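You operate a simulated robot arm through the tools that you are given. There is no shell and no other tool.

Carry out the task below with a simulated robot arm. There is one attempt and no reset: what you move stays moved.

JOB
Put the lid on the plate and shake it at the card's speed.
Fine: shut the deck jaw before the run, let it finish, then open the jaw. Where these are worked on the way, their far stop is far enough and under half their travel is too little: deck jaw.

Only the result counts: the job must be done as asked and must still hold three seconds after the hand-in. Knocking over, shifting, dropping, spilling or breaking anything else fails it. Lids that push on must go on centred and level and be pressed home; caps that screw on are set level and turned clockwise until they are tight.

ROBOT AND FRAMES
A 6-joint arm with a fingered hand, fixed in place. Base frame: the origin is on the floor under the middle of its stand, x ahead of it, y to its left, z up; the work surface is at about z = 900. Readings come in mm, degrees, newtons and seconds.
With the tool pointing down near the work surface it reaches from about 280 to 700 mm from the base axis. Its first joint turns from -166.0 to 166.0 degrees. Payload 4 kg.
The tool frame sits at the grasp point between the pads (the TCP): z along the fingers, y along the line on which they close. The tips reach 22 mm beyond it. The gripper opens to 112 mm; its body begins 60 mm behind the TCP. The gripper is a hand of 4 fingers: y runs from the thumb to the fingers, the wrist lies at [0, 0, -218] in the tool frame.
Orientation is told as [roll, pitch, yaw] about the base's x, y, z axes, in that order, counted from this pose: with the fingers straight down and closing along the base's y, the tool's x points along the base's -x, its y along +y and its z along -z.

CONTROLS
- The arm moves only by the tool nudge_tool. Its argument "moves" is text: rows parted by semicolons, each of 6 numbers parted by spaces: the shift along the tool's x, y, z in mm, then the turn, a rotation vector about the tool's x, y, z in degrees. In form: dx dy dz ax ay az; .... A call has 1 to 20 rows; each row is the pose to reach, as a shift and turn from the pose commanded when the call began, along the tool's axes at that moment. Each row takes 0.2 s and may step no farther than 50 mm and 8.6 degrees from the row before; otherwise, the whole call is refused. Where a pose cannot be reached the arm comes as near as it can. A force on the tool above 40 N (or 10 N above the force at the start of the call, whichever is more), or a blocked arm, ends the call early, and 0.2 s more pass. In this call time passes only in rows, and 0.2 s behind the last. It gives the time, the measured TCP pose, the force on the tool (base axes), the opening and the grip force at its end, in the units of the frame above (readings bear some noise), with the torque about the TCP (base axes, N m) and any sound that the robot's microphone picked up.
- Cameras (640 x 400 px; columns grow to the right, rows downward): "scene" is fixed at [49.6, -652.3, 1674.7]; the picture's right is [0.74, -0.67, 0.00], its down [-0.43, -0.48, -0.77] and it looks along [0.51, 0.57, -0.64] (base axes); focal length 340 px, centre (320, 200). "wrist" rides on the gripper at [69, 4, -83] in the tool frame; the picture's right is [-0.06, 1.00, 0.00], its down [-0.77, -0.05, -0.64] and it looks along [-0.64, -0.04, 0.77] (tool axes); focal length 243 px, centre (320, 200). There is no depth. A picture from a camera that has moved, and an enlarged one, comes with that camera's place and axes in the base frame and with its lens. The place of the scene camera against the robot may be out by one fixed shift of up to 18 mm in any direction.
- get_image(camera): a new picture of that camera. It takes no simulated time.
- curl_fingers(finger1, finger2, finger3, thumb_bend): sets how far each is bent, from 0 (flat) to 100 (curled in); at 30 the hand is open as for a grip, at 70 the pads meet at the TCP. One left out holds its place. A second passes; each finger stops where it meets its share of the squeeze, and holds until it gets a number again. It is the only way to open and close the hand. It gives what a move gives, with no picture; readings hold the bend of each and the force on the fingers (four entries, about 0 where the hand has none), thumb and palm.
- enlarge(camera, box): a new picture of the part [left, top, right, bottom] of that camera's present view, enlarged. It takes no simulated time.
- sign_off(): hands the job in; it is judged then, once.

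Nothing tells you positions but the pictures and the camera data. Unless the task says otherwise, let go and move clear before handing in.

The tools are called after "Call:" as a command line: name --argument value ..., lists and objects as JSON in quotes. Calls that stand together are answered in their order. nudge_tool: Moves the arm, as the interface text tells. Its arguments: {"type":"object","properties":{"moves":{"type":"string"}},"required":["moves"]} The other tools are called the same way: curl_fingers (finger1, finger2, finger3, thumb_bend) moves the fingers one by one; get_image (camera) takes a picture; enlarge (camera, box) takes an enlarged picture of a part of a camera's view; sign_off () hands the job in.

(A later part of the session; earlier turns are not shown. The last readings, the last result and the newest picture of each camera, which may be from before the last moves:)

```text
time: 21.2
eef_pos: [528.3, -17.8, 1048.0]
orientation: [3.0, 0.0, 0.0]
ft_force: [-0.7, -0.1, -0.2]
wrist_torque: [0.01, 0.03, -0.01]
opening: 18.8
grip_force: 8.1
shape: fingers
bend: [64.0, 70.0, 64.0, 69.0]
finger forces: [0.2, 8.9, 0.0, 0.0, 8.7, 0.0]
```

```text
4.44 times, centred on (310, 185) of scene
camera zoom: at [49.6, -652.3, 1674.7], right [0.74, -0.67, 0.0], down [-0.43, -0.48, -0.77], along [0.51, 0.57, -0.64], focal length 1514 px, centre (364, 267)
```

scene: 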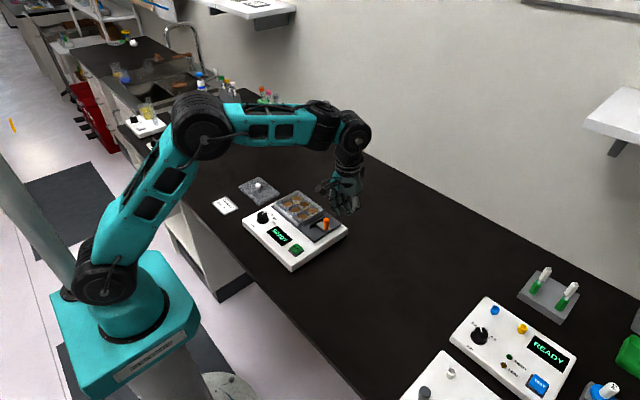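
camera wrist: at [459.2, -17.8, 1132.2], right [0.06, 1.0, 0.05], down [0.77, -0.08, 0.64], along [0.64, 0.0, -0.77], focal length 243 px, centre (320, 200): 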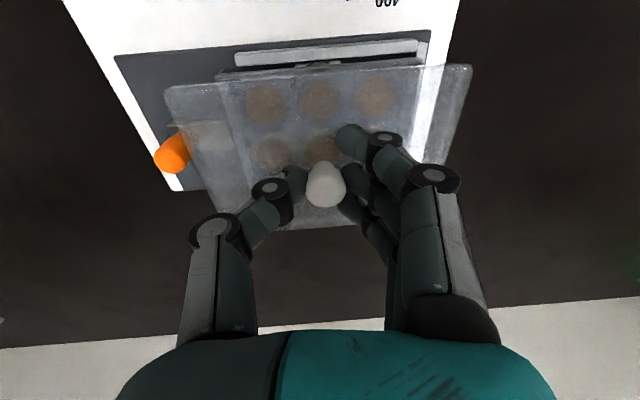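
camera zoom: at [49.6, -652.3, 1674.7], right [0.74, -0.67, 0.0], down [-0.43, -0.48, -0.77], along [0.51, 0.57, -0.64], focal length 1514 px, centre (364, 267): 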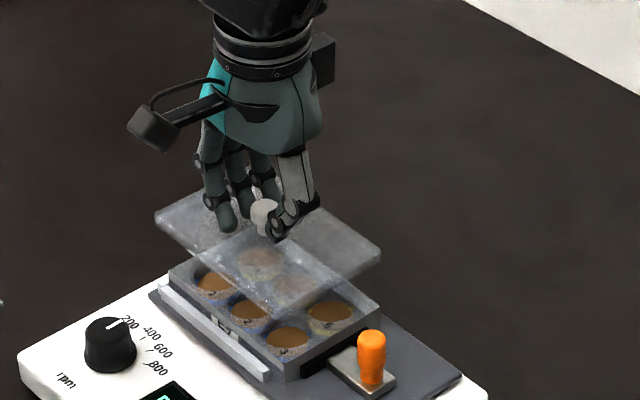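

The lid is transparent, which helps alignment, and it now hovers over the plate. I'll zoom in on both cameras to measure the offset and the level.

Call:
enlarge --camera "scene" --box '[275, 170, 345, 230]'

Call:
enlarge --camera "wrist" --box '[140, 30, 340, 240]'

Call:
enlarge --camera "wrist" --box '[300, 30, 500, 240]'

```text
6.67 times, centred on (310, 200) of scene
camera zoom: at [49.6, -652.3, 1674.7], right [0.74, -0.67, 0.0], down [-0.43, -0.48, -0.77], along [0.51, 0.57, -0.64], focal length 2270 px, centre (387, 200)
```

zoom: 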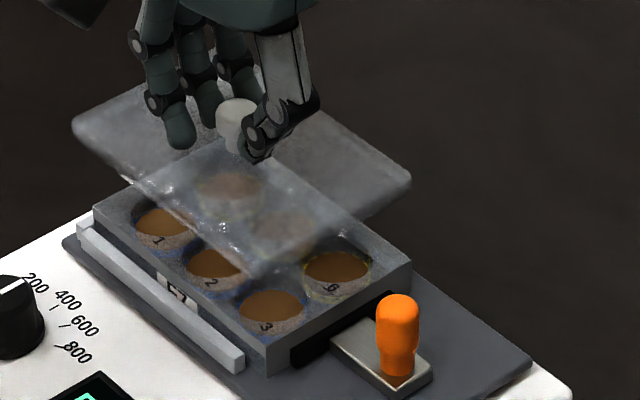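

```text
1.90 times, centred on (240, 135) of wrist
camera zoom: at [459.2, -17.8, 1132.2], right [0.06, 1.0, 0.05], down [0.77, -0.08, 0.64], along [0.64, 0.0, -0.77], focal length 462 px, centre (472, 324)
```

zoom: 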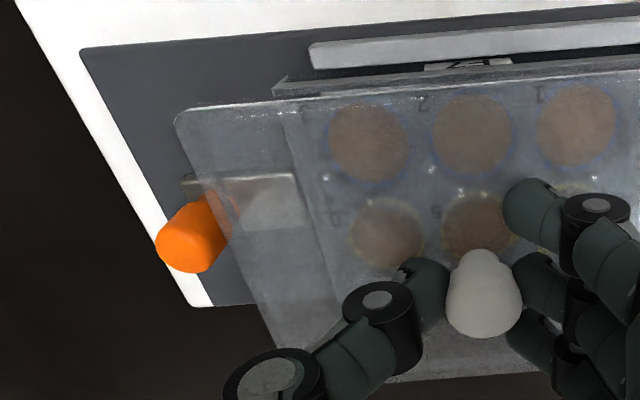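

```text
1.90 times, centred on (400, 135) of wrist
camera zoom: at [459.2, -17.8, 1132.2], right [0.06, 1.0, 0.05], down [0.77, -0.08, 0.64], along [0.64, 0.0, -0.77], focal length 462 px, centre (168, 324)
```

zoom: 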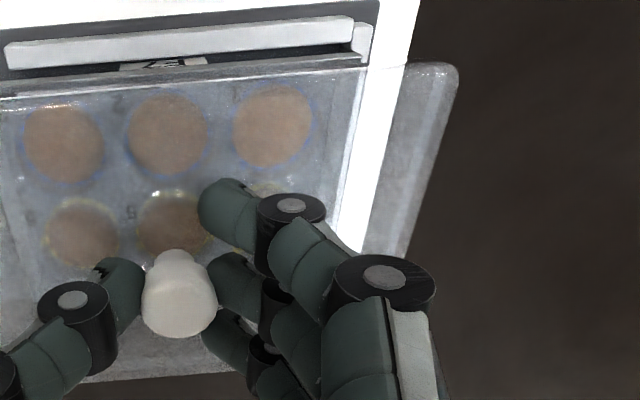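

Call:
enlarge --camera "scene" --box '[278, 178, 310, 198]'

Call:
enlarge --camera "scene" --box '[292, 196, 324, 216]'

Call:
enlarge --camera "scene" --box '[300, 184, 332, 204]'

```text
16.00 times, centred on (294, 188) of scene
camera zoom: at [49.6, -652.3, 1674.7], right [0.74, -0.67, 0.0], down [-0.43, -0.48, -0.77], along [0.51, 0.57, -0.64], focal length 5449 px, centre (736, 392)
```

zoom: 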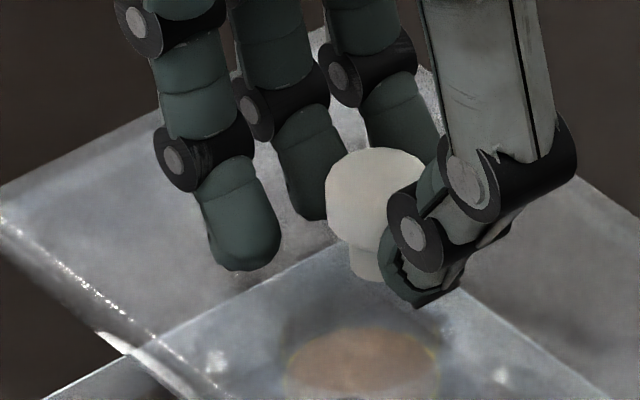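

```text
16.00 times, centred on (308, 206) of scene
camera zoom: at [49.6, -652.3, 1674.7], right [0.74, -0.67, 0.0], down [-0.43, -0.48, -0.77], along [0.51, 0.57, -0.64], focal length 5449 px, centre (512, 104)
```

zoom: 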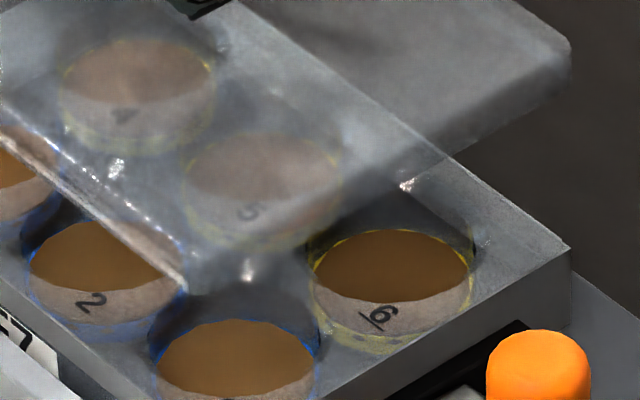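

```text
16.00 times, centred on (316, 194) of scene
camera zoom: at [49.6, -652.3, 1674.7], right [0.74, -0.67, 0.0], down [-0.43, -0.48, -0.77], along [0.51, 0.57, -0.64], focal length 5449 px, centre (384, 296)
```

zoom: 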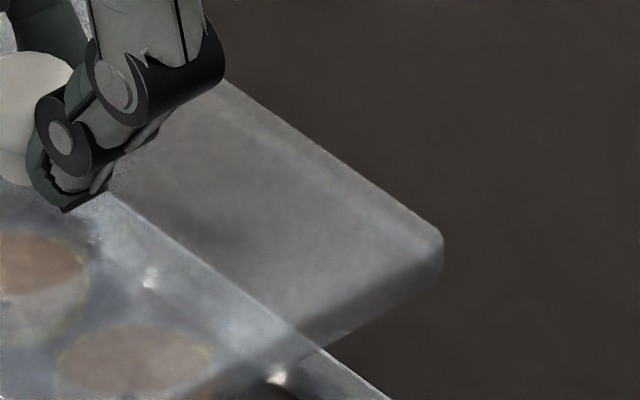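

Call:
enlarge --camera "scene" --box '[264, 178, 296, 198]'

Call:
enlarge --camera "scene" --box '[264, 192, 296, 212]'

Call:
enlarge --camera "scene" --box '[288, 206, 320, 226]'

```text
16.00 times, centred on (280, 188) of scene
camera zoom: at [49.6, -652.3, 1674.7], right [0.74, -0.67, 0.0], down [-0.43, -0.48, -0.77], along [0.51, 0.57, -0.64], focal length 5449 px, centre (960, 392)
```

zoom: 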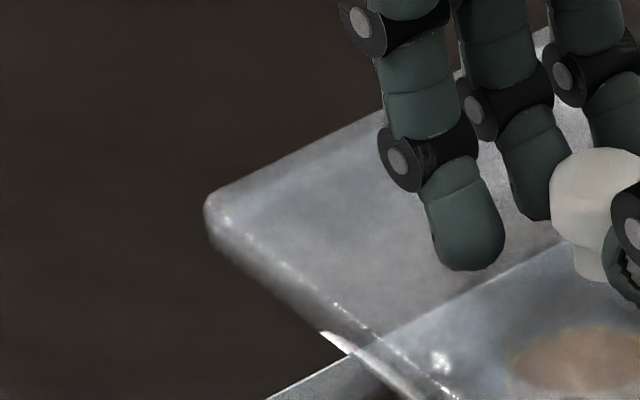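

```text
16.00 times, centred on (280, 202) of scene
camera zoom: at [49.6, -652.3, 1674.7], right [0.74, -0.67, 0.0], down [-0.43, -0.48, -0.77], along [0.51, 0.57, -0.64], focal length 5449 px, centre (960, 168)
```

zoom: 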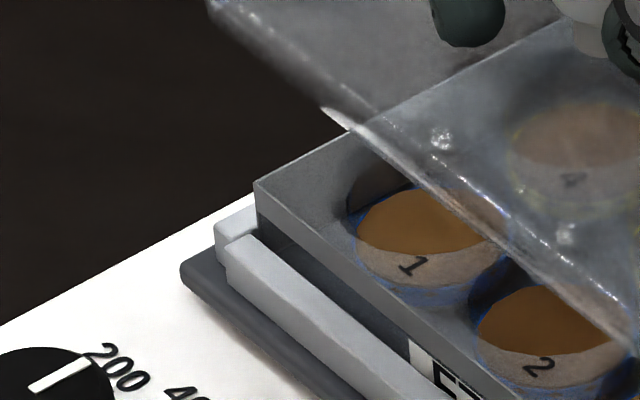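

```text
16.00 times, centred on (304, 216) of scene
camera zoom: at [49.6, -652.3, 1674.7], right [0.74, -0.67, 0.0], down [-0.43, -0.48, -0.77], along [0.51, 0.57, -0.64], focal length 5449 px, centre (576, -56)
```

zoom: 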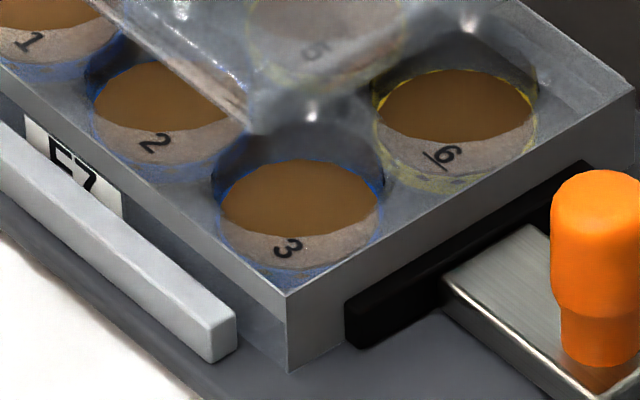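

The lid is nearly level and close to centred over the plate. I'll lower it to a gap of about 8 mm over the rim and measure again.

Call:
nudge_tool --moves "0 -0.9 17 0 0 0; 0 -1.8 34 0 0 0"

Call:
enlarge --camera "scene" --box '[264, 192, 296, 212]'

Call:
enlarge --camera "scene" --box '[288, 206, 320, 226]'

Call:
enlarge --camera "scene" --box '[306, 194, 338, 214]'

Call:
enlarge --camera "wrist" --box '[140, 30, 340, 240]'

Call:
enlarge --camera "wrist" --box '[300, 30, 500, 240]'

```text
time: 21.8
eef_pos: [527.9, -16.5, 1013.8]
orientation: [2.9, 0.0, 0.0]
ft_force: [-0.4, 0.0, 0.2]
wrist_torque: [-0.03, 0.02, 0.04]
opening: 18.6
grip_force: 8.4
shape: fingers
bend: [64.0, 70.0, 64.0, 69.0]
finger forces: [0.0, 8.7, 0.0, 0.1, 8.7, 0.0]
```

```text
16.00 times, centred on (280, 202) of scene
camera zoom: at [49.6, -652.3, 1674.7], right [0.74, -0.67, 0.0], down [-0.43, -0.48, -0.77], along [0.51, 0.57, -0.64], focal length 5449 px, centre (960, 168)
```

zoom: 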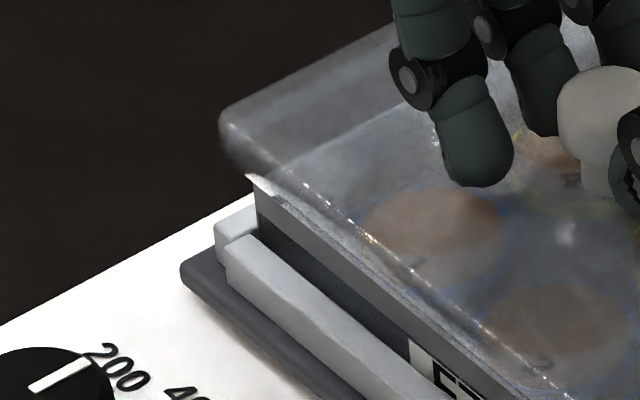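

```text
16.00 times, centred on (304, 216) of scene
camera zoom: at [49.6, -652.3, 1674.7], right [0.74, -0.67, 0.0], down [-0.43, -0.48, -0.77], along [0.51, 0.57, -0.64], focal length 5449 px, centre (576, -56)
```

zoom: 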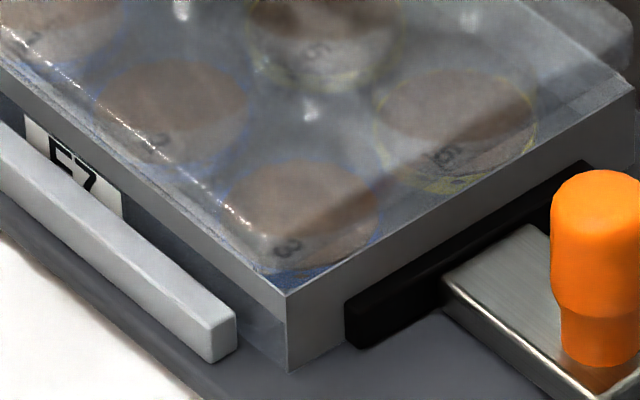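

```text
16.00 times, centred on (322, 204) of scene
camera zoom: at [49.6, -652.3, 1674.7], right [0.74, -0.67, 0.0], down [-0.43, -0.48, -0.77], along [0.51, 0.57, -0.64], focal length 5449 px, centre (288, 136)
```

zoom: 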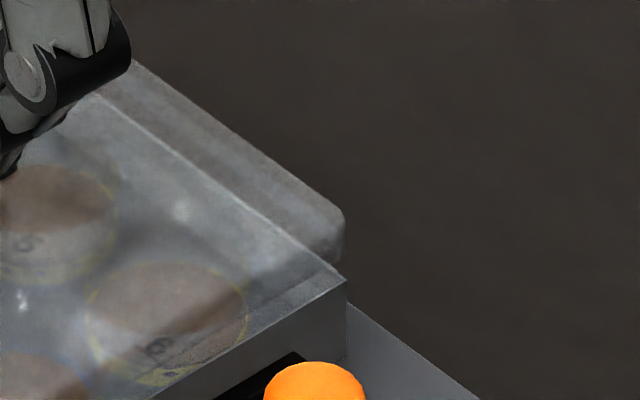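

```text
1.90 times, centred on (240, 135) of wrist
camera zoom: at [459.1, -17.5, 1098.0], right [0.06, 1.0, 0.05], down [0.76, -0.08, 0.64], along [0.64, 0.0, -0.77], focal length 462 px, centre (472, 324)
```

zoom: 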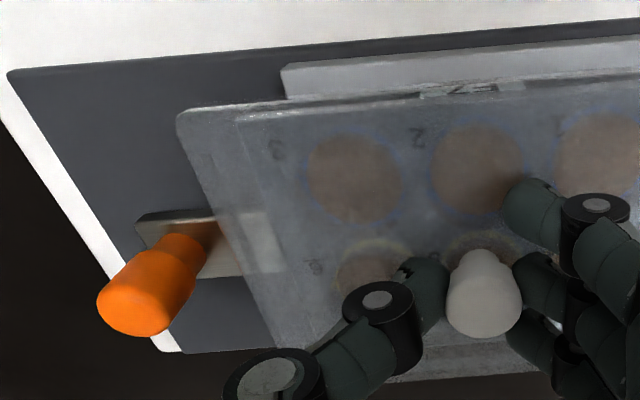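

```text
1.90 times, centred on (400, 135) of wrist
camera zoom: at [459.1, -17.5, 1098.0], right [0.06, 1.0, 0.05], down [0.76, -0.08, 0.64], along [0.64, 0.0, -0.77], focal length 462 px, centre (168, 324)
```

zoom: 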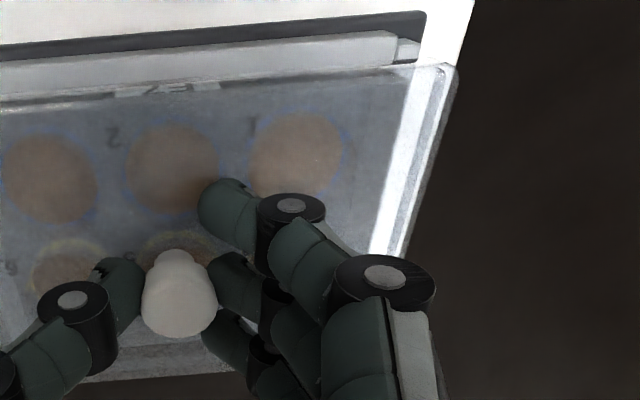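

Call:
enlarge --camera "wrist" --box '[155, 60, 255, 130]'

Call:
enlarge --camera "wrist" --box '[400, 40, 500, 110]'

Call:
enlarge --camera "scene" --box '[292, 210, 316, 225]'

Call:
enlarge --camera "scene" --box '[270, 192, 294, 207]'

Call:
enlarge --camera "scene" --box '[308, 200, 332, 215]'

```text
5.71 times, centred on (205, 95) of wrist
camera zoom: at [459.1, -17.5, 1098.0], right [0.06, 1.0, 0.05], down [0.76, -0.08, 0.64], along [0.64, 0.0, -0.77], focal length 1386 px, centre (977, 800)
```

zoom: 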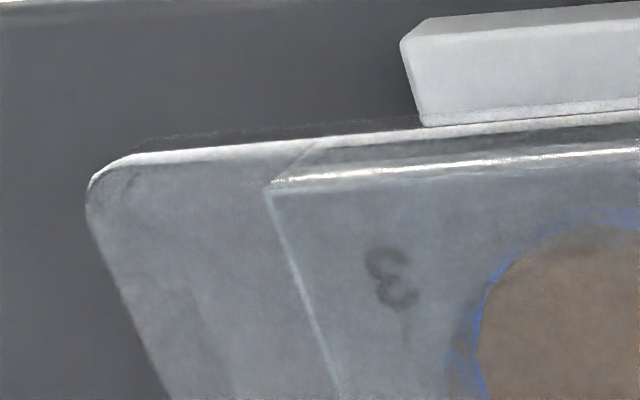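

```text
5.71 times, centred on (450, 75) of wrist
camera zoom: at [459.1, -17.5, 1098.0], right [0.06, 1.0, 0.05], down [0.76, -0.08, 0.64], along [0.64, 0.0, -0.77], focal length 1386 px, centre (-423, 914)
```

zoom: 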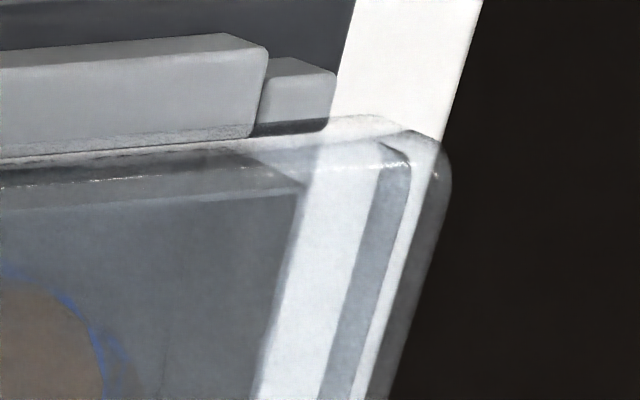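

```text
16.00 times, centred on (304, 218) of scene
camera zoom: at [49.6, -652.3, 1674.7], right [0.74, -0.67, 0.0], down [-0.43, -0.48, -0.77], along [0.51, 0.57, -0.64], focal length 5449 px, centre (576, -80)
```

zoom: 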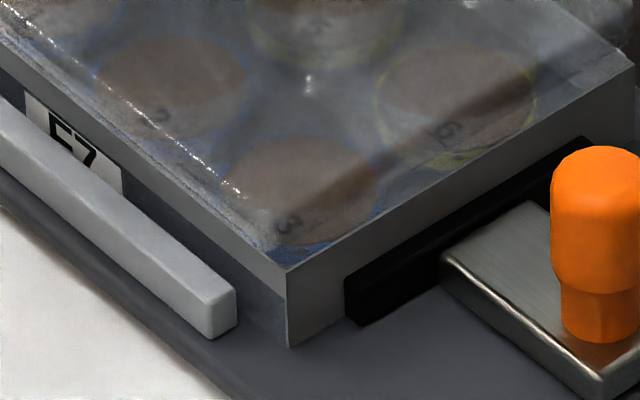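

```text
16.00 times, centred on (282, 200) of scene
camera zoom: at [49.6, -652.3, 1674.7], right [0.74, -0.67, 0.0], down [-0.43, -0.48, -0.77], along [0.51, 0.57, -0.64], focal length 5449 px, centre (928, 208)
```

zoom: 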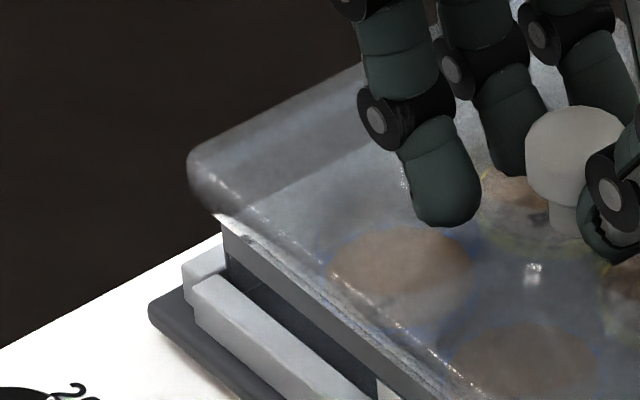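

```text
16.00 times, centred on (320, 208) of scene
camera zoom: at [49.6, -652.3, 1674.7], right [0.74, -0.67, 0.0], down [-0.43, -0.48, -0.77], along [0.51, 0.57, -0.64], focal length 5449 px, centre (320, 80)
```

zoom: 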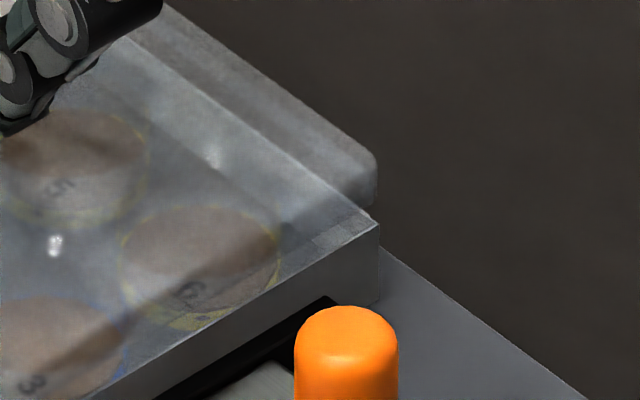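

Both cameras now agree: the lid top is about 21 mm above the plate rim, its centre is about 4.6 mm short in x and 1.6 mm short in y, and I overcorrected the roll by about 1°. I'll correct these and lower by 10 mm.

Call:
nudge_tool --moves "-2.3 0.8 3 0.5 0 0; -4.6 1.6 6 1 0 0; -4.6 1.6 10.1 1 0 0"

Call:
enlarge --camera "wrist" --box '[155, 60, 255, 130]'

Call:
enlarge --camera "wrist" --box '[400, 40, 500, 110]'

Call:
enlarge --camera "scene" --box '[292, 210, 316, 225]'

Call:
enlarge --camera "scene" --box '[270, 192, 294, 207]'

Call:
enlarge --camera "scene" --box '[308, 200, 332, 215]'

```text
time: 22.6
eef_pos: [533.2, -14.6, 1003.5]
orientation: [2.0, 0.0, 0.0]
ft_force: [-0.7, 0.5, -0.4]
wrist_torque: [-0.01, -0.02, 0.04]
opening: 18.7
grip_force: 8.1
shape: fingers
bend: [64.0, 70.0, 64.0, 69.0]
finger forces: [0.0, 8.8, 0.0, 0.0, 8.8, 0.0]
```

```text
5.71 times, centred on (205, 95) of wrist
camera zoom: at [463.7, -13.6, 1087.7], right [0.06, 1.0, 0.03], down [0.77, -0.07, 0.64], along [0.64, -0.01, -0.77], focal length 1386 px, centre (977, 800)
```

zoom: 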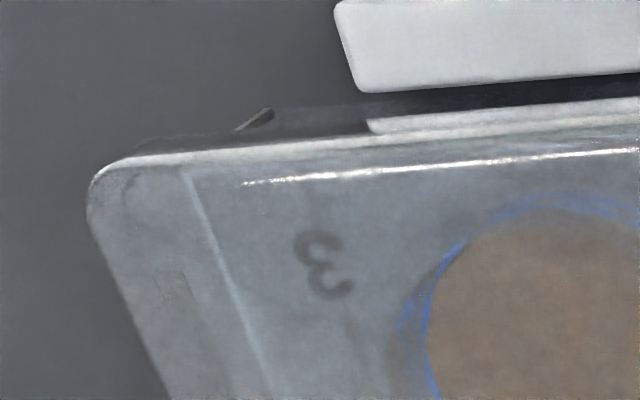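

```text
5.71 times, centred on (450, 75) of wrist
camera zoom: at [463.7, -13.6, 1087.7], right [0.06, 1.0, 0.03], down [0.77, -0.07, 0.64], along [0.64, -0.01, -0.77], focal length 1386 px, centre (-423, 914)
```

zoom: 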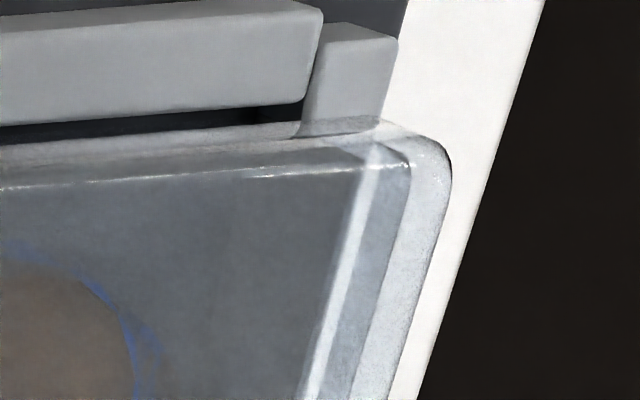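

```text
16.00 times, centred on (304, 218) of scene
camera zoom: at [49.6, -652.3, 1674.7], right [0.74, -0.67, 0.0], down [-0.43, -0.48, -0.77], along [0.51, 0.57, -0.64], focal length 5449 px, centre (576, -80)
```

zoom: 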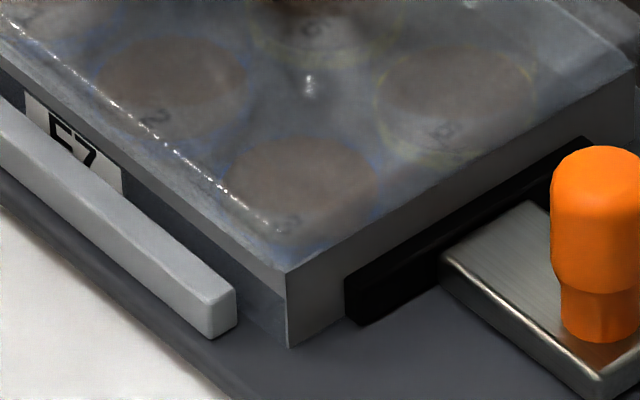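

```text
16.00 times, centred on (282, 200) of scene
camera zoom: at [49.6, -652.3, 1674.7], right [0.74, -0.67, 0.0], down [-0.43, -0.48, -0.77], along [0.51, 0.57, -0.64], focal length 5449 px, centre (928, 208)
```

zoom: 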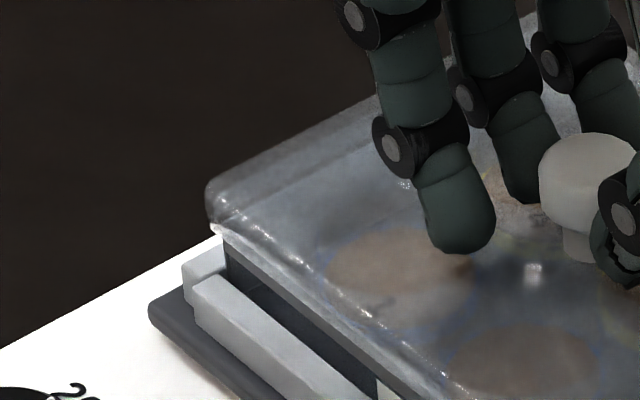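

```text
16.00 times, centred on (320, 208) of scene
camera zoom: at [49.6, -652.3, 1674.7], right [0.74, -0.67, 0.0], down [-0.43, -0.48, -0.77], along [0.51, 0.57, -0.64], focal length 5449 px, centre (320, 80)
```

zoom: 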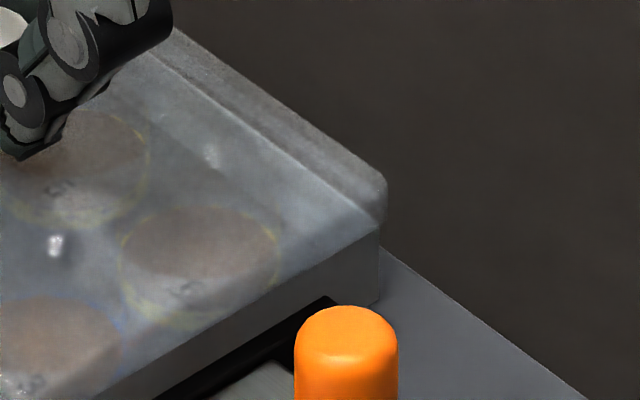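

The lid is now level and centred within about 1 mm, with its top about 11 mm above the rim. I'll lower it slowly and watch the force.

Call:
nudge_tool --moves "0 -0.07 2 0 0 0; 0 -0.14 4 0 0 0; 0 -0.21 6 0 0 0; 0 -0.26 7.5 0 0 0"

Call:
enlarge --camera "scene" --box '[292, 210, 316, 225]'

Call:
enlarge --camera "scene" --box '[270, 192, 294, 207]'

Call:
enlarge --camera "scene" --box '[308, 200, 332, 215]'

Call:
enlarge --camera "wrist" --box '[155, 60, 255, 130]'

Call:
enlarge --camera "wrist" --box '[400, 40, 500, 110]'

```text
time: 23.6
eef_pos: [532.6, -14.5, 997.8]
orientation: [2.0, 0.0, -0.1]
ft_force: [-0.6, 0.5, -0.4]
wrist_torque: [-0.03, 0.01, 0.01]
opening: 18.8
grip_force: 8.8
shape: fingers
bend: [64.0, 70.0, 64.0, 69.0]
finger forces: [0.0, 8.7, 0.0, 0.0, 8.7, 0.0]
```

```text
16.00 times, centred on (304, 218) of scene
camera zoom: at [49.6, -652.3, 1674.7], right [0.74, -0.67, 0.0], down [-0.43, -0.48, -0.77], along [0.51, 0.57, -0.64], focal length 5449 px, centre (576, -80)
```

zoom: 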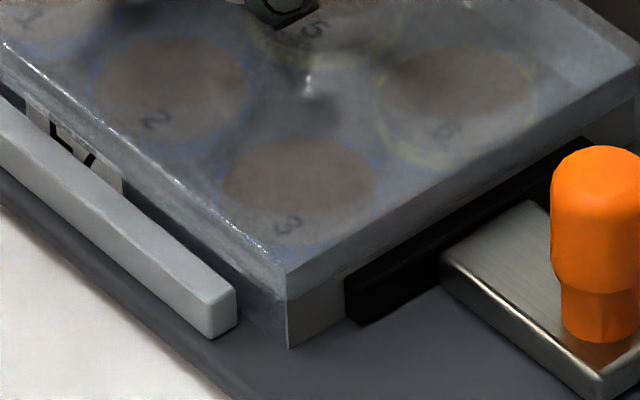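

```text
16.00 times, centred on (282, 200) of scene
camera zoom: at [49.6, -652.3, 1674.7], right [0.74, -0.67, 0.0], down [-0.43, -0.48, -0.77], along [0.51, 0.57, -0.64], focal length 5449 px, centre (928, 208)
```

zoom: 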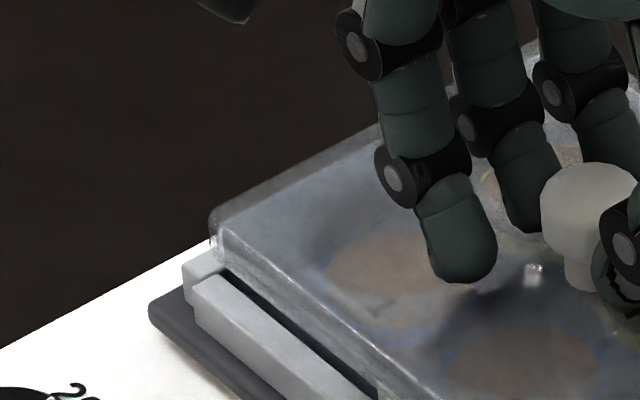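

```text
16.00 times, centred on (320, 208) of scene
camera zoom: at [49.6, -652.3, 1674.7], right [0.74, -0.67, 0.0], down [-0.43, -0.48, -0.77], along [0.51, 0.57, -0.64], focal length 5449 px, centre (320, 80)
```

zoom: 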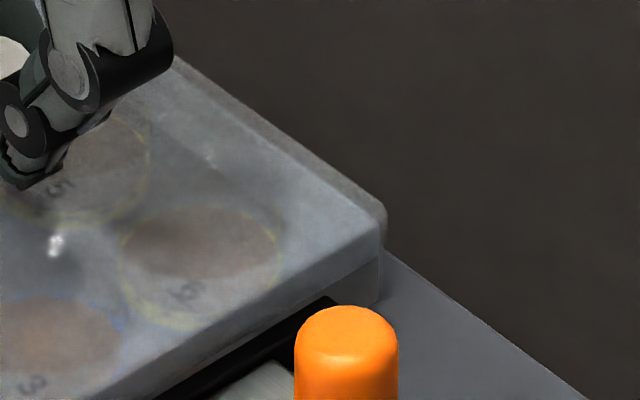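

```text
5.71 times, centred on (205, 95) of wrist
camera zoom: at [463.5, -13.7, 1080.5], right [0.06, 1.0, 0.03], down [0.76, -0.07, 0.64], along [0.64, -0.01, -0.77], focal length 1386 px, centre (977, 800)
```

zoom: 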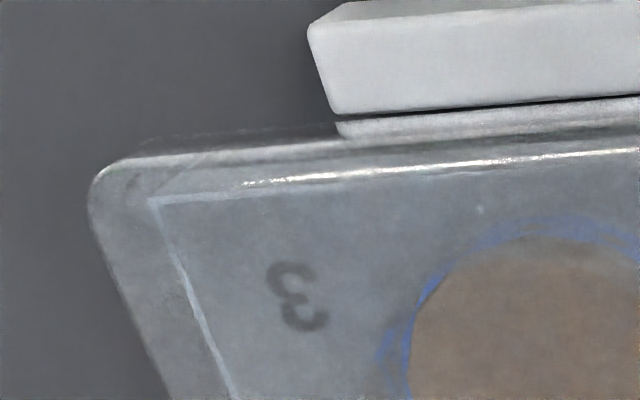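

```text
5.71 times, centred on (450, 75) of wrist
camera zoom: at [463.5, -13.7, 1080.5], right [0.06, 1.0, 0.03], down [0.76, -0.07, 0.64], along [0.64, -0.01, -0.77], focal length 1386 px, centre (-423, 914)
```

zoom: 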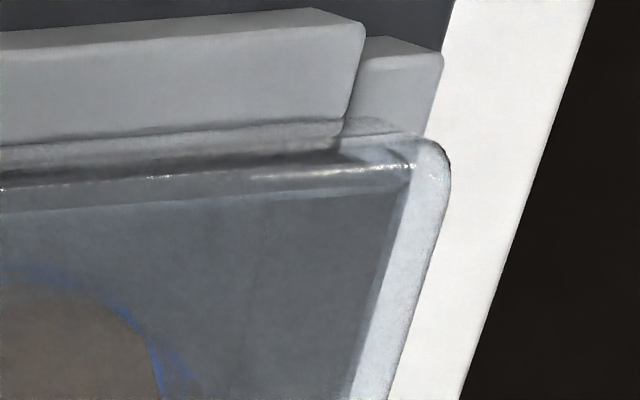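

The skirt is around the rim with no contact force, so the lid is inside its clearance. I'll keep lowering until it seats.

Call:
nudge_tool --moves "0 -0.03 1 0 0 0; 0 -0.07 2 0 0 0; 0 -0.1 3 0 0 0; 0 -0.14 4 0 0 0"

Call:
enlarge --camera "scene" --box '[262, 180, 342, 230]'

```text
time: 24.6
eef_pos: [531.9, -14.7, 993.9]
orientation: [1.9, -0.2, 0.0]
ft_force: [-0.6, -2.1, 12.6]
wrist_torque: [0.0, 0.0, 0.01]
opening: 18.2
grip_force: 12.2
shape: fingers
bend: [64.0, 71.0, 64.0, 69.0]
finger forces: [0.0, 10.5, 0.1, 0.0, 12.5, 0.0]
```

```text
8.00 times, centred on (302, 205) of scene
camera zoom: at [49.6, -652.3, 1674.7], right [0.74, -0.67, 0.0], down [-0.43, -0.48, -0.77], along [0.51, 0.57, -0.64], focal length 2724 px, centre (464, 160)
```

zoom: 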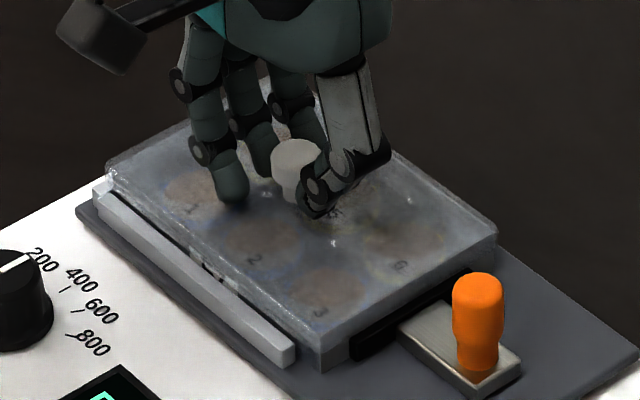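

Call:
enlarge --camera "scene" --box '[292, 210, 316, 225]'

Call:
enlarge --camera "scene" --box '[270, 192, 294, 207]'

Call:
enlarge --camera "scene" --box '[308, 200, 332, 215]'

Call:
enlarge --camera "wrist" --box '[155, 60, 255, 130]'

Call:
enlarge --camera "wrist" --box '[400, 40, 500, 110]'

```text
16.00 times, centred on (304, 218) of scene
camera zoom: at [49.6, -652.3, 1674.7], right [0.74, -0.67, 0.0], down [-0.43, -0.48, -0.77], along [0.51, 0.57, -0.64], focal length 5449 px, centre (576, -80)
```

zoom: 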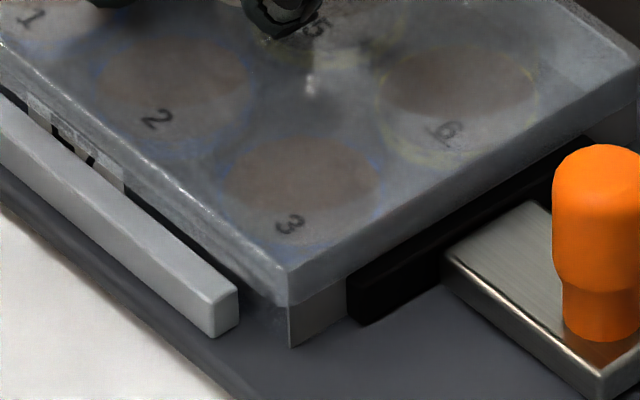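

```text
16.00 times, centred on (282, 200) of scene
camera zoom: at [49.6, -652.3, 1674.7], right [0.74, -0.67, 0.0], down [-0.43, -0.48, -0.77], along [0.51, 0.57, -0.64], focal length 5449 px, centre (928, 208)
```

zoom: 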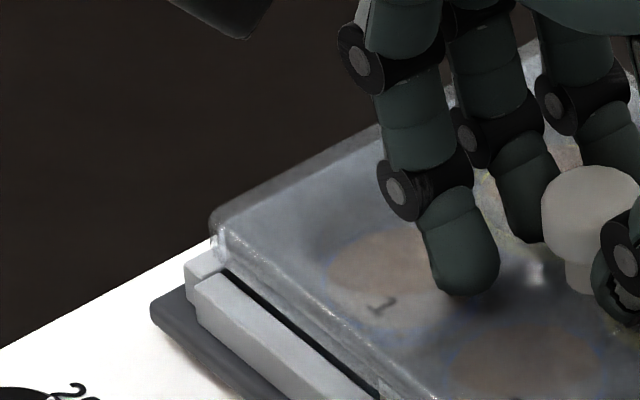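

```text
16.00 times, centred on (320, 208) of scene
camera zoom: at [49.6, -652.3, 1674.7], right [0.74, -0.67, 0.0], down [-0.43, -0.48, -0.77], along [0.51, 0.57, -0.64], focal length 5449 px, centre (320, 80)
```

zoom: 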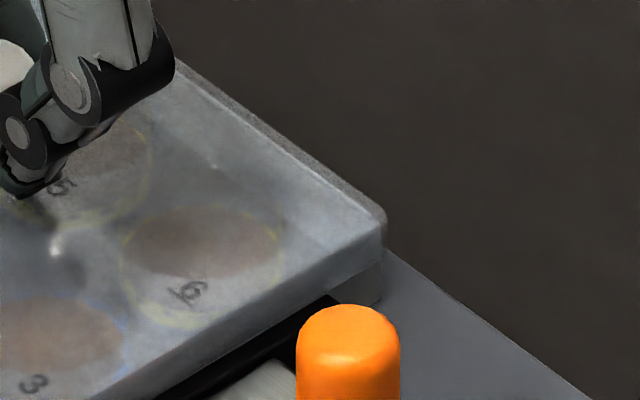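

```text
5.71 times, centred on (205, 95) of wrist
camera zoom: at [463.6, -13.8, 1077.1], right [0.06, 1.0, 0.03], down [0.76, -0.07, 0.64], along [0.64, -0.01, -0.77], focal length 1386 px, centre (977, 800)
```

zoom: 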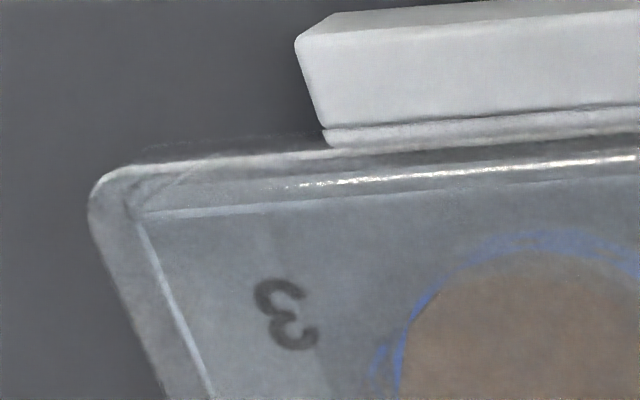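

```text
5.71 times, centred on (450, 75) of wrist
camera zoom: at [463.6, -13.8, 1077.1], right [0.06, 1.0, 0.03], down [0.76, -0.07, 0.64], along [0.64, -0.01, -0.77], focal length 1386 px, centre (-423, 914)
```

zoom: 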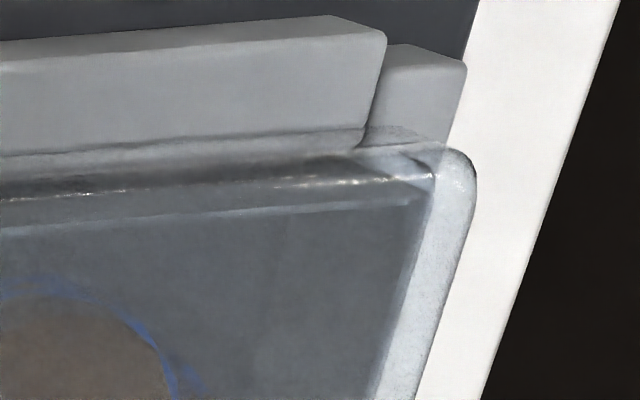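

The lid sits level and centred on the rim with 12.6 N of contact force. I'll press down a little more through the knob.

Call:
nudge_tool --moves "0 -0.03 1 0 0 0; 0 -0.07 2 0 0 0; 0 -0.1 3 0 0 0"

Call:
enlarge --camera "scene" --box '[270, 185, 334, 225]'

```text
time: 25.4
eef_pos: [533.3, -14.1, 992.4]
orientation: [2.0, -0.3, 0.1]
ft_force: [-0.3, 1.1, 40.2]
wrist_torque: [0.43, 0.03, -0.04]
opening: 18.5
grip_force: 24.3
shape: fingers
bend: [67.0, 72.0, 67.0, 71.0]
finger forces: [12.9, 10.9, 10.4, 0.0, 14.6, 0.0]
```

```text
10.00 times, centred on (302, 205) of scene
camera zoom: at [49.6, -652.3, 1674.7], right [0.74, -0.67, 0.0], down [-0.43, -0.48, -0.77], along [0.51, 0.57, -0.64], focal length 3405 px, centre (500, 150)
```

zoom: 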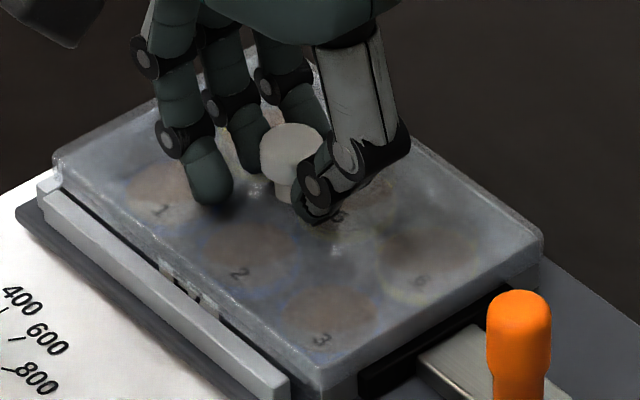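

The lid has been pressed with 40 N and looks level. I'll ease off and release the knob gently.

Call:
nudge_tool --moves "0 0.03 -1 0 0 0; 0 0.07 -2 0 0 0; 0 0.12 -3.3 0 0 0"

Call:
curl_fingers --finger1 60 --finger2 60 --finger3 60 --thumb_bend 60

Call:
get_image --camera "wrist"

Call:
enlarge --camera "scene" --box '[270, 185, 334, 225]'

```text
time: 26.2
eef_pos: [531.9, -13.5, 991.5]
orientation: [1.9, 0.0, 0.0]
ft_force: [-0.4, 2.3, 21.8]
wrist_torque: [0.26, -0.06, 0.0]
opening: 18.4
grip_force: 15.9
shape: fingers
bend: [65.0, 72.0, 66.0, 71.0]
finger forces: [4.6, 11.1, 5.2, 0.0, 11.6, 0.1]
```

```text
time: 27.2
eef_pos: [532.8, -14.8, 992.6]
orientation: [2.1, 0.0, 0.0]
ft_force: [0.6, -1.3, 19.8]
wrist_torque: [-0.05, 0.02, -0.01]
opening: 21.1
grip_force: 10.9
shape: fingers
bend: [63.0, 63.0, 63.0, 65.0]
finger forces: [2.4, 3.6, 2.4, 0.0, 13.9, 0.0]
```

```text
taken
camera wrist: at [463.3, -13.9, 1077.1], right [0.06, 1.0, 0.03], down [0.76, -0.07, 0.64], along [0.64, -0.01, -0.77], focal length 243 px, centre (320, 200)
```

wrist: 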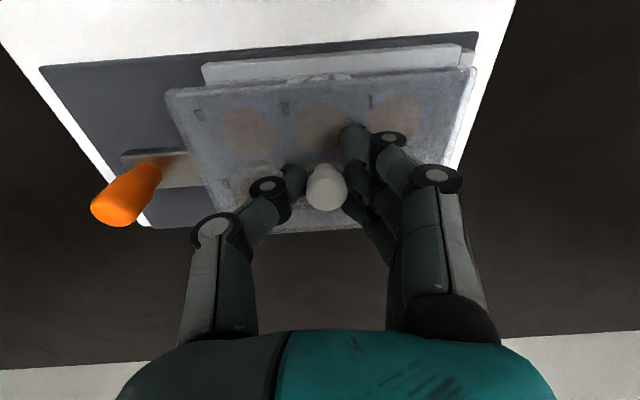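

```text
10.00 times, centred on (302, 205) of scene
camera zoom: at [49.6, -652.3, 1674.7], right [0.74, -0.67, 0.0], down [-0.43, -0.48, -0.77], along [0.51, 0.57, -0.64], focal length 3405 px, centre (500, 150)
```

zoom: 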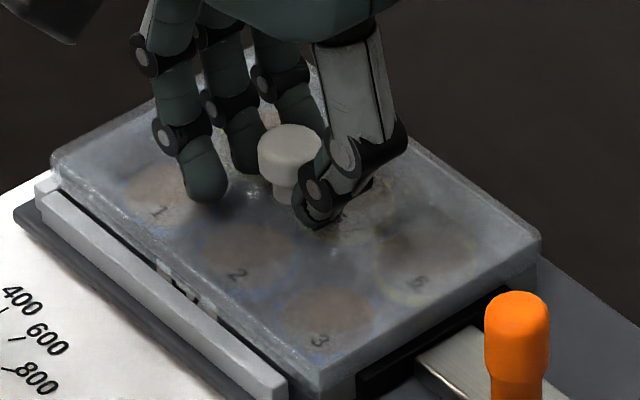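

The tips are pressing on the lid top. I'll raise a few mm to relieve that, then open further.

Call:
nudge_tool --moves "0 0.05 -1.5 0 0 0; 0 0.1 -3 0 0 0; 0 0.16 -4.5 0 0 0"

Call:
enlarge --camera "scene" --box '[270, 185, 334, 225]'

```text
time: 28.0
eef_pos: [533.1, -14.5, 995.9]
orientation: [1.9, 0.1, -0.1]
ft_force: [-0.1, 0.0, 0.5]
wrist_torque: [0.01, -0.03, 0.0]
opening: 29.7
grip_force: 0.1
shape: fingers
bend: [60.0, 60.0, 60.0, 60.0]
finger forces: [0.1, 0.0, 0.1, 0.0, 0.1, 0.0]
```

```text
10.00 times, centred on (302, 205) of scene
camera zoom: at [49.6, -652.3, 1674.7], right [0.74, -0.67, 0.0], down [-0.43, -0.48, -0.77], along [0.51, 0.57, -0.64], focal length 3405 px, centre (500, 150)
```

zoom: 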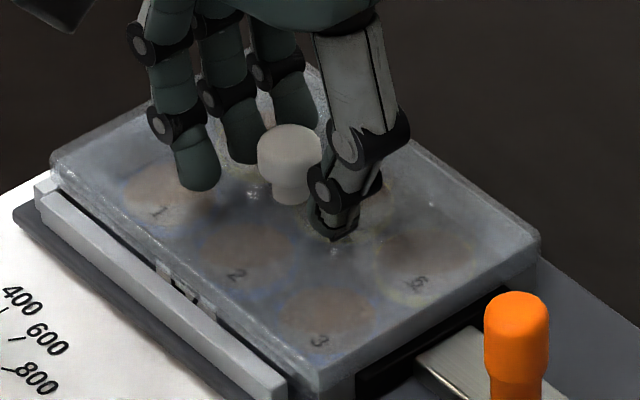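

The knob is free. I'll lift straight up, take out the roll, and check the seated lid.

Call:
nudge_tool --moves "0 0.35 -10 0 0 0; 0 0.9 -25 0 0 0; 0 1.6 -45 0 0 0; 0 2.1 -60 1 0 0; 0 2.8 -80 2 0 0; 30 2.8 -100 2 0 0; 65 2.8 -110 2 0 0"

Call:
get_image --camera "wrist"

Call:
enlarge --camera "scene" --box '[262, 180, 342, 230]'

```text
time: 29.6
eef_pos: [468.0, -16.2, 1107.9]
orientation: [0.0, 0.0, -0.1]
ft_force: [-0.4, 0.1, -0.2]
wrist_torque: [-0.01, 0.01, 0.03]
opening: 29.8
grip_force: 0.0
shape: fingers
bend: [60.0, 60.0, 60.0, 60.0]
finger forces: [0.0, 0.0, 0.1, 0.0, 0.0, 0.0]
```

```text
taken
camera wrist: at [399.0, -12.4, 1191.6], right [0.06, 1.0, 0.0], down [0.77, -0.05, 0.64], along [0.64, -0.04, -0.77], focal length 243 px, centre (320, 200)
```

wrist: 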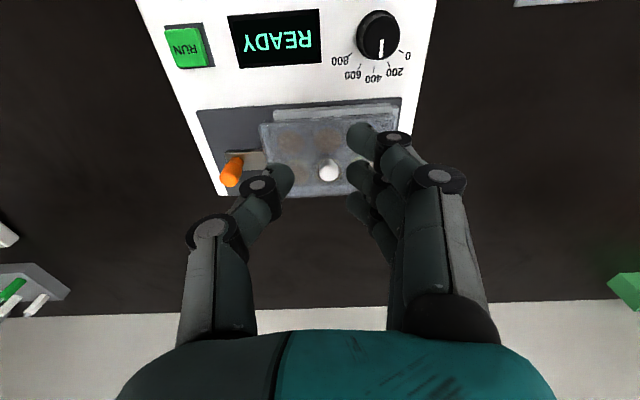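

```text
8.00 times, centred on (302, 205) of scene
camera zoom: at [49.6, -652.3, 1674.7], right [0.74, -0.67, 0.0], down [-0.43, -0.48, -0.77], along [0.51, 0.57, -0.64], focal length 2724 px, centre (464, 160)
```

zoom: 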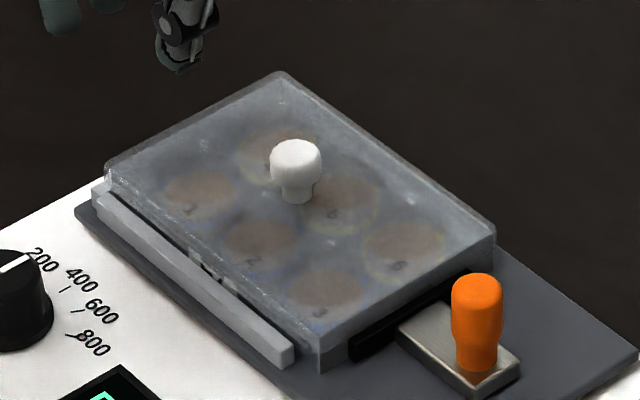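

Call:
enlarge --camera "scene" --box '[290, 208, 314, 228]'

Call:
enlarge --camera "scene" --box '[270, 195, 294, 215]'

Call:
enlarge --camera "scene" --box '[304, 202, 328, 222]'

Call:
enlarge --camera "wrist" --box '[240, 90, 420, 210]'

```text
16.00 times, centred on (302, 218) of scene
camera zoom: at [49.6, -652.3, 1674.7], right [0.74, -0.67, 0.0], down [-0.43, -0.48, -0.77], along [0.51, 0.57, -0.64], focal length 5449 px, centre (608, -88)
```

zoom: 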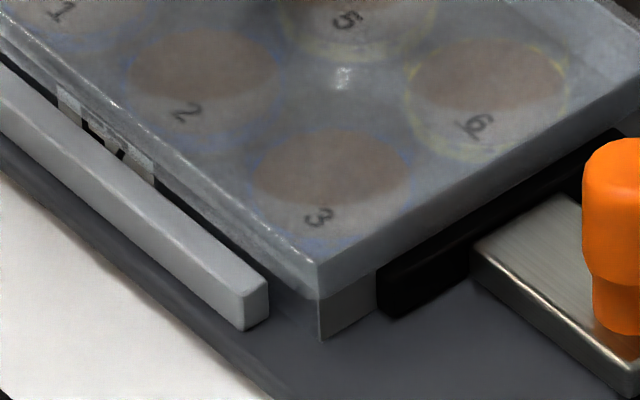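

```text
16.00 times, centred on (282, 205) of scene
camera zoom: at [49.6, -652.3, 1674.7], right [0.74, -0.67, 0.0], down [-0.43, -0.48, -0.77], along [0.51, 0.57, -0.64], focal length 5449 px, centre (928, 120)
```

zoom: 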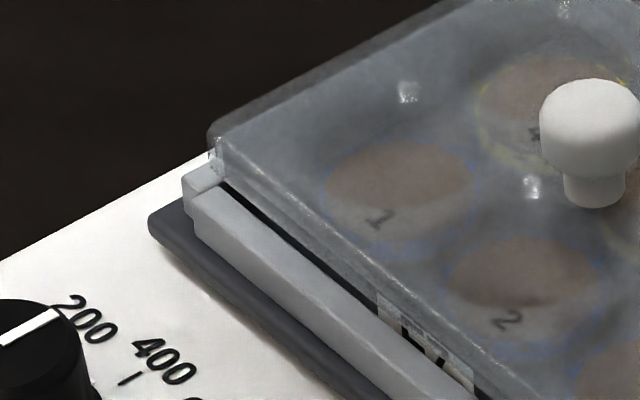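

```text
16.00 times, centred on (316, 212) of scene
camera zoom: at [49.6, -652.3, 1674.7], right [0.74, -0.67, 0.0], down [-0.43, -0.48, -0.77], along [0.51, 0.57, -0.64], focal length 5449 px, centre (384, 8)
```

zoom: 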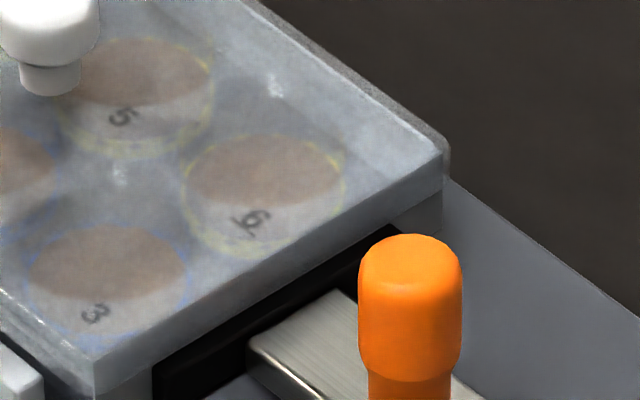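

```text
3.33 times, centred on (330, 150) of wrist
camera zoom: at [399.0, -12.4, 1191.6], right [0.06, 1.0, 0.0], down [0.77, -0.05, 0.64], along [0.64, -0.04, -0.77], focal length 809 px, centre (287, 367)
```

zoom: 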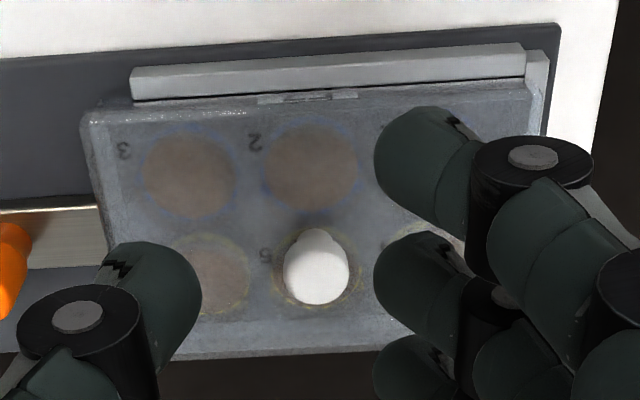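

The lid sits level and fully down on the plate. Next is the dial: I'll move to get a good view of it.

Call:
nudge_tool --moves "33 17 10 0 0 0; 66 34 30 0 0 0; 98 52 58 0 0 0"

Call:
get_image --camera "wrist"

Call:
enlarge --camera "wrist" --box '[270, 120, 390, 240]'

Call:
enlarge --camera "scene" --box '[246, 200, 290, 230]'

```text
time: 30.4
eef_pos: [368.0, 36.1, 1048.9]
orientation: [0.0, 0.1, 0.0]
ft_force: [0.4, 0.1, 0.3]
wrist_torque: [0.0, 0.01, -0.03]
opening: 30.3
grip_force: 0.0
shape: fingers
bend: [60.0, 60.0, 60.0, 60.0]
finger forces: [0.0, 0.1, 0.0, 0.1, 0.0, 0.0]
```

```text
taken
camera wrist: at [299.8, 40.1, 1132.6], right [0.06, 1.0, 0.0], down [0.77, -0.05, 0.64], along [0.64, -0.04, -0.77], focal length 243 px, centre (320, 200)
```

wrist: 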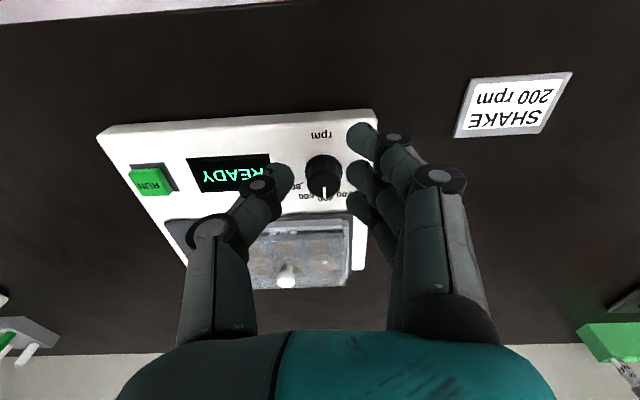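

```text
3.33 times, centred on (330, 180) of wrist
camera zoom: at [299.8, 40.1, 1132.6], right [0.06, 1.0, 0.0], down [0.77, -0.05, 0.64], along [0.64, -0.04, -0.77], focal length 809 px, centre (287, 267)
```

zoom: 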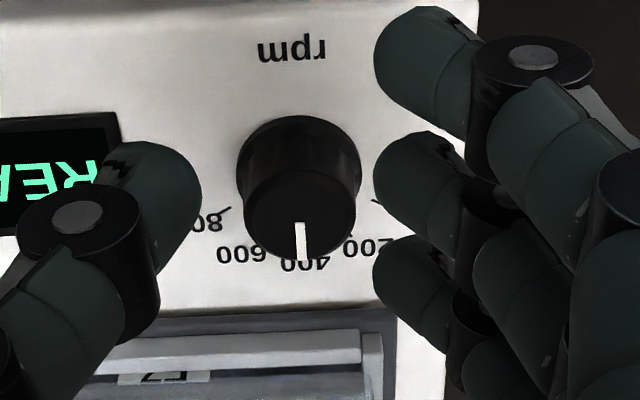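

```text
13.33 times, centred on (268, 215) of scene
camera zoom: at [49.6, -652.3, 1674.7], right [0.74, -0.67, 0.0], down [-0.43, -0.48, -0.77], along [0.51, 0.57, -0.64], focal length 4540 px, centre (1013, 0)
```

zoom: 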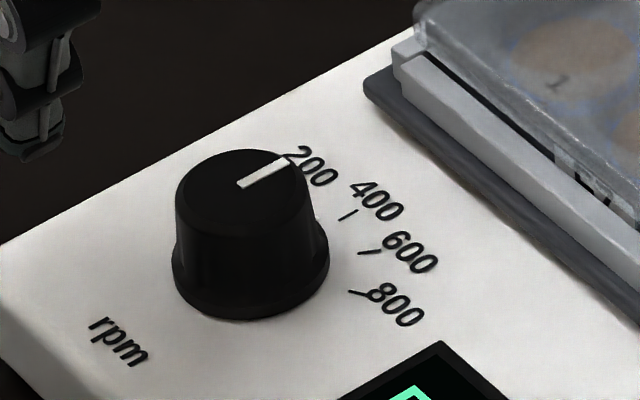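

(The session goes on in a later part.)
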